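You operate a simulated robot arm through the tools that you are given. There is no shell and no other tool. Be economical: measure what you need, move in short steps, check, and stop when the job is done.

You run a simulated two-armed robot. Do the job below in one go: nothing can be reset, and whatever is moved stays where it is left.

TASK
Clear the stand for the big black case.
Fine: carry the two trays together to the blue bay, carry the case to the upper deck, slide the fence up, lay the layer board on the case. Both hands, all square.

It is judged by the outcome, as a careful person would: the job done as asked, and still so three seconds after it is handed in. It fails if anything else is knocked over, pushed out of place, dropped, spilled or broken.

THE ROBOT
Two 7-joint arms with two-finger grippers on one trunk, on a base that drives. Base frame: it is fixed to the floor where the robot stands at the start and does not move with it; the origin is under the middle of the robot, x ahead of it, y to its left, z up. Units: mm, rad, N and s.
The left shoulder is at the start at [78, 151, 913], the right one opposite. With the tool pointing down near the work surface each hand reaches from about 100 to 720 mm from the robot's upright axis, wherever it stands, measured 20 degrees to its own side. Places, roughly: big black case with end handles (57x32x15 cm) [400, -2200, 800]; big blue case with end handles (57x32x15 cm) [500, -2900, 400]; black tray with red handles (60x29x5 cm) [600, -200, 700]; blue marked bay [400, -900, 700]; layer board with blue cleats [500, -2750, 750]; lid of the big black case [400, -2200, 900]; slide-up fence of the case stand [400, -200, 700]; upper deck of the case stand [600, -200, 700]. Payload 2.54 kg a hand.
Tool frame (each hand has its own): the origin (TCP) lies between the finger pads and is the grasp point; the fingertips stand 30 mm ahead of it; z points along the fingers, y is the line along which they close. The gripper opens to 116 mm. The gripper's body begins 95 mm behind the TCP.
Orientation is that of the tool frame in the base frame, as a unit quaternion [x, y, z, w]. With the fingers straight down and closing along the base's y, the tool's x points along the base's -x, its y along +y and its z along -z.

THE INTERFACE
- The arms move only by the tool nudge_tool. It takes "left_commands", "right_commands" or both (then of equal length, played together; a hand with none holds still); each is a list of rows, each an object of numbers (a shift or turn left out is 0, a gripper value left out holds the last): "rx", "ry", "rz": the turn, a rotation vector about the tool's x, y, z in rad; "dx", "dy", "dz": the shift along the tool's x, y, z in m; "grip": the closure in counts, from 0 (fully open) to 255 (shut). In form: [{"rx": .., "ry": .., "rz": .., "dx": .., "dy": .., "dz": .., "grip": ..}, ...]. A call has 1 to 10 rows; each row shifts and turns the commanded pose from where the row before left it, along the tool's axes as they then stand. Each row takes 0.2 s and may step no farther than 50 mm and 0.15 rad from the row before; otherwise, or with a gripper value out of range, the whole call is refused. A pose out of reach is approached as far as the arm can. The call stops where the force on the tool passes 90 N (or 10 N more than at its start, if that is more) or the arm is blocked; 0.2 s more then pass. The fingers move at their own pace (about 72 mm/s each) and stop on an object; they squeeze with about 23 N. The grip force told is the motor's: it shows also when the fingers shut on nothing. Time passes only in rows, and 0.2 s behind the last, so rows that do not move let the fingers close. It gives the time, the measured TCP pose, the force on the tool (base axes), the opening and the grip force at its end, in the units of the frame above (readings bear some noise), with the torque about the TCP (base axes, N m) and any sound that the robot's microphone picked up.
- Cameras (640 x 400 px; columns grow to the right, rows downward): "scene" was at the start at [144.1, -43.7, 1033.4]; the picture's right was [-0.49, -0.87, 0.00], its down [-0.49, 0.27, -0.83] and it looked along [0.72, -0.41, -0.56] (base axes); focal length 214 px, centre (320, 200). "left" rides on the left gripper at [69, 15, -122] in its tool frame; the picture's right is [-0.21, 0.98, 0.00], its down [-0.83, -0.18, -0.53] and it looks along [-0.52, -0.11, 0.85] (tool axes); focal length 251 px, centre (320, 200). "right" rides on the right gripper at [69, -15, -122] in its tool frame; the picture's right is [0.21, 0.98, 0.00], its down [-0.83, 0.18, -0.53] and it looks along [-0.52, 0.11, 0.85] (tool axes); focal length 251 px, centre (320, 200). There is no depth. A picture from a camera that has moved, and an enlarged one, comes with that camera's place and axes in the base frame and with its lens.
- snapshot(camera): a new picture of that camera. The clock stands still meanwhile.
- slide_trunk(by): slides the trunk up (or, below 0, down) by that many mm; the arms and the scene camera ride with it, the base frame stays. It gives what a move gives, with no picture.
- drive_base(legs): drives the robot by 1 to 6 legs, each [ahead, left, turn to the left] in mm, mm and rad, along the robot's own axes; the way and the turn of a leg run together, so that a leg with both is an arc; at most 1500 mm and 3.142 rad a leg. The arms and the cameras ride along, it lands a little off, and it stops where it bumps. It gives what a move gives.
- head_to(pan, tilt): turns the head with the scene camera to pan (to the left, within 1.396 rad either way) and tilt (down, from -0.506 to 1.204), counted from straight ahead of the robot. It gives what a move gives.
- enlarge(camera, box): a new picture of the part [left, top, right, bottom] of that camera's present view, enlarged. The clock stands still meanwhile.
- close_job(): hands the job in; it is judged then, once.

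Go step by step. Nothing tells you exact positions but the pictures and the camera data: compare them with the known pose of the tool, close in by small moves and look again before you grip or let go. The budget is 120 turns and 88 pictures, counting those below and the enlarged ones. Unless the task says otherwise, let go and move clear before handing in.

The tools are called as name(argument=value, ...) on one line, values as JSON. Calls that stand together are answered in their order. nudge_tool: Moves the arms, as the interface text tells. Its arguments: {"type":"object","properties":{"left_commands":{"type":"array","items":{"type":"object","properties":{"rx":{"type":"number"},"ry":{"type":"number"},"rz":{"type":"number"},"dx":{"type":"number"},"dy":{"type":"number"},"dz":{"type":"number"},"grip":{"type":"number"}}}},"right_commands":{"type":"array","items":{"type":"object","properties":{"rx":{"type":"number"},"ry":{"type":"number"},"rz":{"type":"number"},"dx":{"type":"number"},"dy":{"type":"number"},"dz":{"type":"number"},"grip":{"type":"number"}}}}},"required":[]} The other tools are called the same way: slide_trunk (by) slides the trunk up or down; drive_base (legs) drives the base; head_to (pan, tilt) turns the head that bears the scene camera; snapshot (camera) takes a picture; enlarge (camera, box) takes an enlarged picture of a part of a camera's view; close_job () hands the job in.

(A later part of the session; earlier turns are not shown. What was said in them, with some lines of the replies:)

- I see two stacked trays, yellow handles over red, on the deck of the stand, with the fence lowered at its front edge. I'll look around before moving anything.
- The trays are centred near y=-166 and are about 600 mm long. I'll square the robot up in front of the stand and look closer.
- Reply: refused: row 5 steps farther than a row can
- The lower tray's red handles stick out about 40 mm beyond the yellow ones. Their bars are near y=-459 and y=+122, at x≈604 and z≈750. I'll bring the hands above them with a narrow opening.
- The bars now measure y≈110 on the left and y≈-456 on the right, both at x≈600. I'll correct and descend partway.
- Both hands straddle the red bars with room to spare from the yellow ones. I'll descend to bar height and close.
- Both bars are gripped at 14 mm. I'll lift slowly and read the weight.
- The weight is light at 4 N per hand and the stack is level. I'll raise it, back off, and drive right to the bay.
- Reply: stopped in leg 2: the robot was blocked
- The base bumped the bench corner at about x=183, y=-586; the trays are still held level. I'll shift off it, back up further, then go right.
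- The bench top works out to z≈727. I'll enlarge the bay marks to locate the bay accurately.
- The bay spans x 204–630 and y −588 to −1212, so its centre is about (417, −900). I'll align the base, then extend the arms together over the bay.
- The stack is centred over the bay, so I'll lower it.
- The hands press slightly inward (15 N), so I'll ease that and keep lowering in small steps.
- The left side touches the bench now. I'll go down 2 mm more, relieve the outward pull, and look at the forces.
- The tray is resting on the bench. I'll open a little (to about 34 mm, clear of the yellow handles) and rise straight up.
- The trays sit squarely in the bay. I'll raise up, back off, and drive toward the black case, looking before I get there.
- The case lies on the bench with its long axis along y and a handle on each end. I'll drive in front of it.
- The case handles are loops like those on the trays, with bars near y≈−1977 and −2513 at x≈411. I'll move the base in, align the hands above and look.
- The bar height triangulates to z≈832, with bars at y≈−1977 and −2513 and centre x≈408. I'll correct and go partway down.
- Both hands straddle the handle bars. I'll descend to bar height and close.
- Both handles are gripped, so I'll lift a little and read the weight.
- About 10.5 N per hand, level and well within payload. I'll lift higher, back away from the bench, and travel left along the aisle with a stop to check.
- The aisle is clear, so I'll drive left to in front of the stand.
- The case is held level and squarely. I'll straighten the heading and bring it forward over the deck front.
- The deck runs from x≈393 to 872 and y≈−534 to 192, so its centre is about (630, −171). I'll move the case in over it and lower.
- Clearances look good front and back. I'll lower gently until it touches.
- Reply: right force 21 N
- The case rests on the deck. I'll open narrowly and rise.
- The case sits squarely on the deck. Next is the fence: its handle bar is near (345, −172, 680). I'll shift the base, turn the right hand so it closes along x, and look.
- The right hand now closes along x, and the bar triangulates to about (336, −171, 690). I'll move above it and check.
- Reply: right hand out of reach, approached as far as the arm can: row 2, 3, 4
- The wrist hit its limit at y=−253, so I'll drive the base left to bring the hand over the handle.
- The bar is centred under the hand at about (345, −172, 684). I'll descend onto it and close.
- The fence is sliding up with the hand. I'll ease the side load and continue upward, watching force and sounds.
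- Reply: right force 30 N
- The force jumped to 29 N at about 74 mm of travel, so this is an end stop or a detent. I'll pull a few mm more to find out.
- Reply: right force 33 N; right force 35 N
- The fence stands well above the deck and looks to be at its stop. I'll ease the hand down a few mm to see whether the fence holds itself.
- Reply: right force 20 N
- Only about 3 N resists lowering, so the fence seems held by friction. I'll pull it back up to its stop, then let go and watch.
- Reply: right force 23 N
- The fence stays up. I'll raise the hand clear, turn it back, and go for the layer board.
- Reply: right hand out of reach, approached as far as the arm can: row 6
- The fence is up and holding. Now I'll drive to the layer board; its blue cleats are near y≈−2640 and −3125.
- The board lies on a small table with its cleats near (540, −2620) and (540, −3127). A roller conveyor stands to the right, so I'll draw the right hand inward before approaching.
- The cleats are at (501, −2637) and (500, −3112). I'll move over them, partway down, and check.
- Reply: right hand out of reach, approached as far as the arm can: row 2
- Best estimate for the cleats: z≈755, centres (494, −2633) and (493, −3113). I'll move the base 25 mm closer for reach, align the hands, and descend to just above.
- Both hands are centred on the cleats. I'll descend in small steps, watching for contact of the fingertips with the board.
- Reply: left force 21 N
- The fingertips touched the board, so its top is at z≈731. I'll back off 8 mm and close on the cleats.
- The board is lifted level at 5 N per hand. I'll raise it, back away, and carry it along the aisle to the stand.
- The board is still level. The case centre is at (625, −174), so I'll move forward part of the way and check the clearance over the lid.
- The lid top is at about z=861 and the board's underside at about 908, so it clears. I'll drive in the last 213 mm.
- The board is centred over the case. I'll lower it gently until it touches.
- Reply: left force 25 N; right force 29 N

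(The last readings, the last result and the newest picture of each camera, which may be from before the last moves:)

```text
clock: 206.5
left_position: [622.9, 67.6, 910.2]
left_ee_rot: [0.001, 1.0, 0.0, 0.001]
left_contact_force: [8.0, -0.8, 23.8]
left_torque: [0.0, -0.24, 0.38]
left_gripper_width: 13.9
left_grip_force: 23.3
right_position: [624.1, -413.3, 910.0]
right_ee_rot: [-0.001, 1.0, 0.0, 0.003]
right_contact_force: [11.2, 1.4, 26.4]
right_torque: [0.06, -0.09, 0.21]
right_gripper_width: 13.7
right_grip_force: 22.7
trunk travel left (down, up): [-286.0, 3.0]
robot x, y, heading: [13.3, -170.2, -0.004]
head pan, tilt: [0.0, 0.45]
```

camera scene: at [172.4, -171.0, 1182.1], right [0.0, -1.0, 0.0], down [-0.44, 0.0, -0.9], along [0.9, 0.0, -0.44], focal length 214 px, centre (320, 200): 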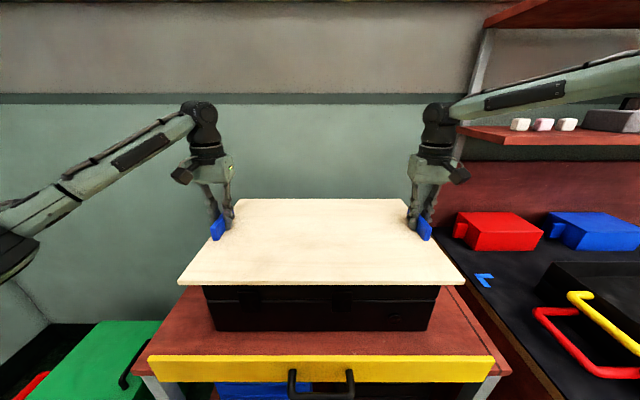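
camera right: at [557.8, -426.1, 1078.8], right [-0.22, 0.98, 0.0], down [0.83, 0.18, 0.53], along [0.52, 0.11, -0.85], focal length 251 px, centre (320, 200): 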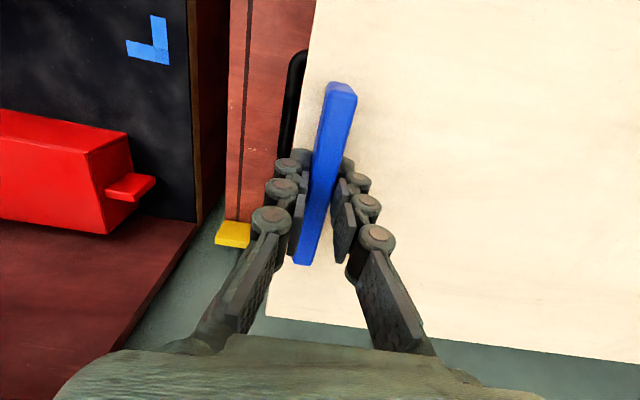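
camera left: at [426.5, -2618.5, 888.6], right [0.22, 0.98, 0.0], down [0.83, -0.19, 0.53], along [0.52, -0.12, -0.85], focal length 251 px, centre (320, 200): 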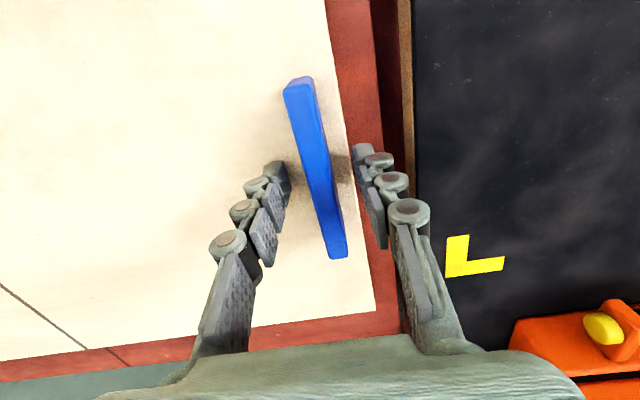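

The board rests on the lid. I'll relieve the push, open, and lift away.

nudge_tool(left_commands=[{"dz": -0.003}, {"grip": 220}, {"grip": 190}, {"grip": 160}, {}, {}], right_commands=[{"dz": -0.003}, {"grip": 220}, {"grip": 190}, {"grip": 160}, {}, {}])

nudge_tool(left_commands=[{"dz": -0.015}, {"dz": -0.02}, {"dz": -0.03}, {"dz": -0.03}, {}], right_commands=[{"dz": -0.015}, {"dz": -0.02}, {"dz": -0.03}, {"dz": -0.03}, {}])

snapshot(camera="scene")

snapshot(camera="left")

```text
clock: 207.9
left_position: [623.5, 66.8, 908.0]
left_ee_rot: [0.002, 1.0, 0.0, -0.003]
left_contact_force: [-1.5, 0.7, 4.1]
left_torque: [-0.01, 0.04, -0.04]
left_gripper_width: 44.9
left_grip_force: 0.0
right_position: [624.2, -414.9, 909.0]
right_ee_rot: [-0.002, 1.0, -0.001, -0.003]
right_contact_force: [-3.1, -0.8, 8.0]
right_torque: [-0.1, 0.06, -0.01]
right_gripper_width: 44.3
right_grip_force: 3.2
trunk travel left (down, up): [-286.0, 3.0]
robot x, y, heading: [11.0, -172.4, -0.001]
head pan, tilt: [0.0, 0.45]
```

```text
clock: 209.1
left_position: [624.7, 66.1, 1003.7]
left_ee_rot: [0.001, 1.0, 0.001, -0.003]
left_contact_force: [-0.1, -0.5, 0.8]
left_torque: [-0.05, 0.02, 0.03]
left_gripper_width: 43.1
left_grip_force: 0.0
right_position: [625.5, -413.8, 1001.5]
right_ee_rot: [-0.001, 1.0, 0.001, -0.004]
right_contact_force: [0.2, -0.6, 0.3]
right_torque: [0.01, 0.0, -0.02]
right_gripper_width: 43.5
right_grip_force: 0.0
trunk travel left (down, up): [-286.0, 3.0]
robot x, y, heading: [11.9, -169.4, -0.001]
head pan, tilt: [0.0, 0.45]
```

```text
8 pictures are left
camera scene: at [171.7, -171.0, 1182.2], right [0.0, -1.0, 0.0], down [-0.44, 0.0, -0.9], along [0.9, 0.0, -0.44], focal length 214 px, centre (320, 200)
```

scene: 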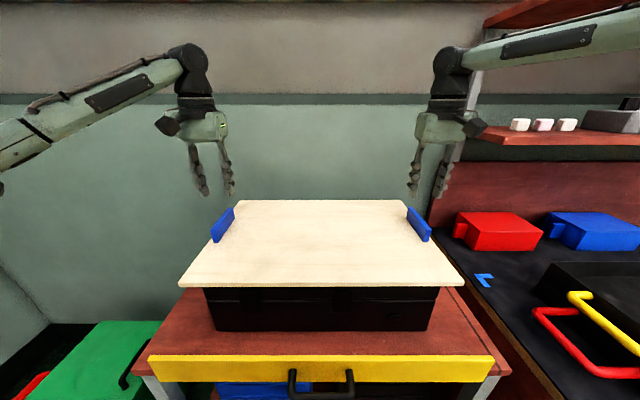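

```text
7 pictures are left
camera left: at [556.6, 81.8, 1126.7], right [0.22, 0.98, 0.0], down [0.83, -0.18, 0.53], along [0.52, -0.11, -0.85], focal length 251 px, centre (320, 200)
```

left: 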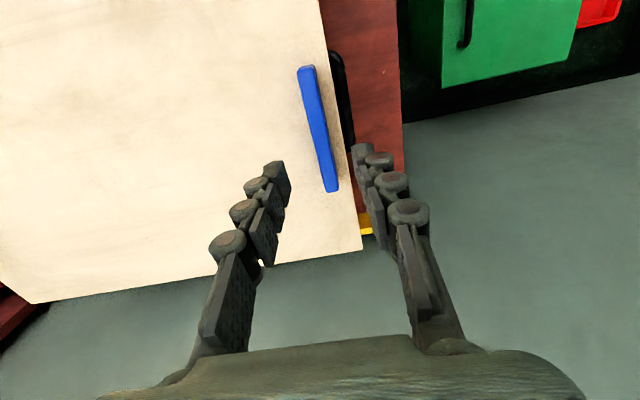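

The board lies square on the case. I'll back away and take a last look at everything.

drive_base(legs=[[-350, 0, 0]])

head_to(pan=-0.3, tilt=0.6)

snapshot(camera="scene")

```text
clock: 211.4
left_position: [274.7, 67.5, 1004.0]
left_ee_rot: [0.001, 1.0, 0.001, -0.002]
left_contact_force: [0.1, -0.6, 0.2]
left_torque: [-0.02, -0.02, 0.01]
left_gripper_width: 43.0
left_grip_force: 0.2
right_position: [274.8, -413.7, 1002.7]
right_ee_rot: [0.0, 1.0, 0.0, -0.002]
right_contact_force: [0.1, -1.0, 0.5]
right_torque: [0.03, -0.03, -0.01]
right_gripper_width: 42.9
right_grip_force: 0.0
trunk travel left (down, up): [-286.0, 3.0]
robot x, y, heading: [-338.7, -170.7, -0.004]
head pan, tilt: [0.0, 0.45]
```

```text
clock: 212.2
left_position: [275.2, 66.7, 1002.8]
left_ee_rot: [0.0, 1.0, 0.001, -0.002]
left_contact_force: [1.2, -0.5, 0.2]
left_torque: [0.0, 0.0, -0.01]
left_gripper_width: 43.2
left_grip_force: 0.0
right_position: [275.7, -412.7, 1002.1]
right_ee_rot: [-0.001, 1.0, 0.0, -0.003]
right_contact_force: [-0.3, -0.1, 0.1]
right_torque: [0.02, 0.01, -0.03]
right_gripper_width: 43.4
right_grip_force: 0.1
trunk travel left (down, up): [-286.0, 3.0]
robot x, y, heading: [-337.7, -173.0, 0.003]
head pan, tilt: [-0.3, 0.6]
```

```text
6 pictures are left
camera scene: at [-185.3, -197.3, 1168.7], right [-0.29, -0.96, 0.0], down [-0.54, 0.17, -0.83], along [0.79, -0.24, -0.56], focal length 214 px, centre (320, 200)
```

scene: 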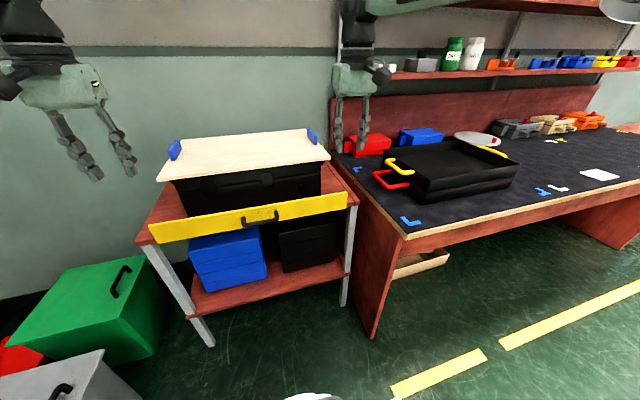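

Everything is where it was asked to be: the trays in the blue bay, the case on the upper deck, the fence up, and the board on the case. The hands are clear, so I'm handing in.

close_job()

```text
The job is handed in.
```

The stand is cleared and reloaded as you asked, and the job is handed in. The two trays are in the blue bay, the black case is on the upper deck, the fence is up, and the layer board lies square on the case.

While carrying the trays, the base bumped the corner of the bench once. The trays stayed level, and I saw nothing out of place in the later pictures.
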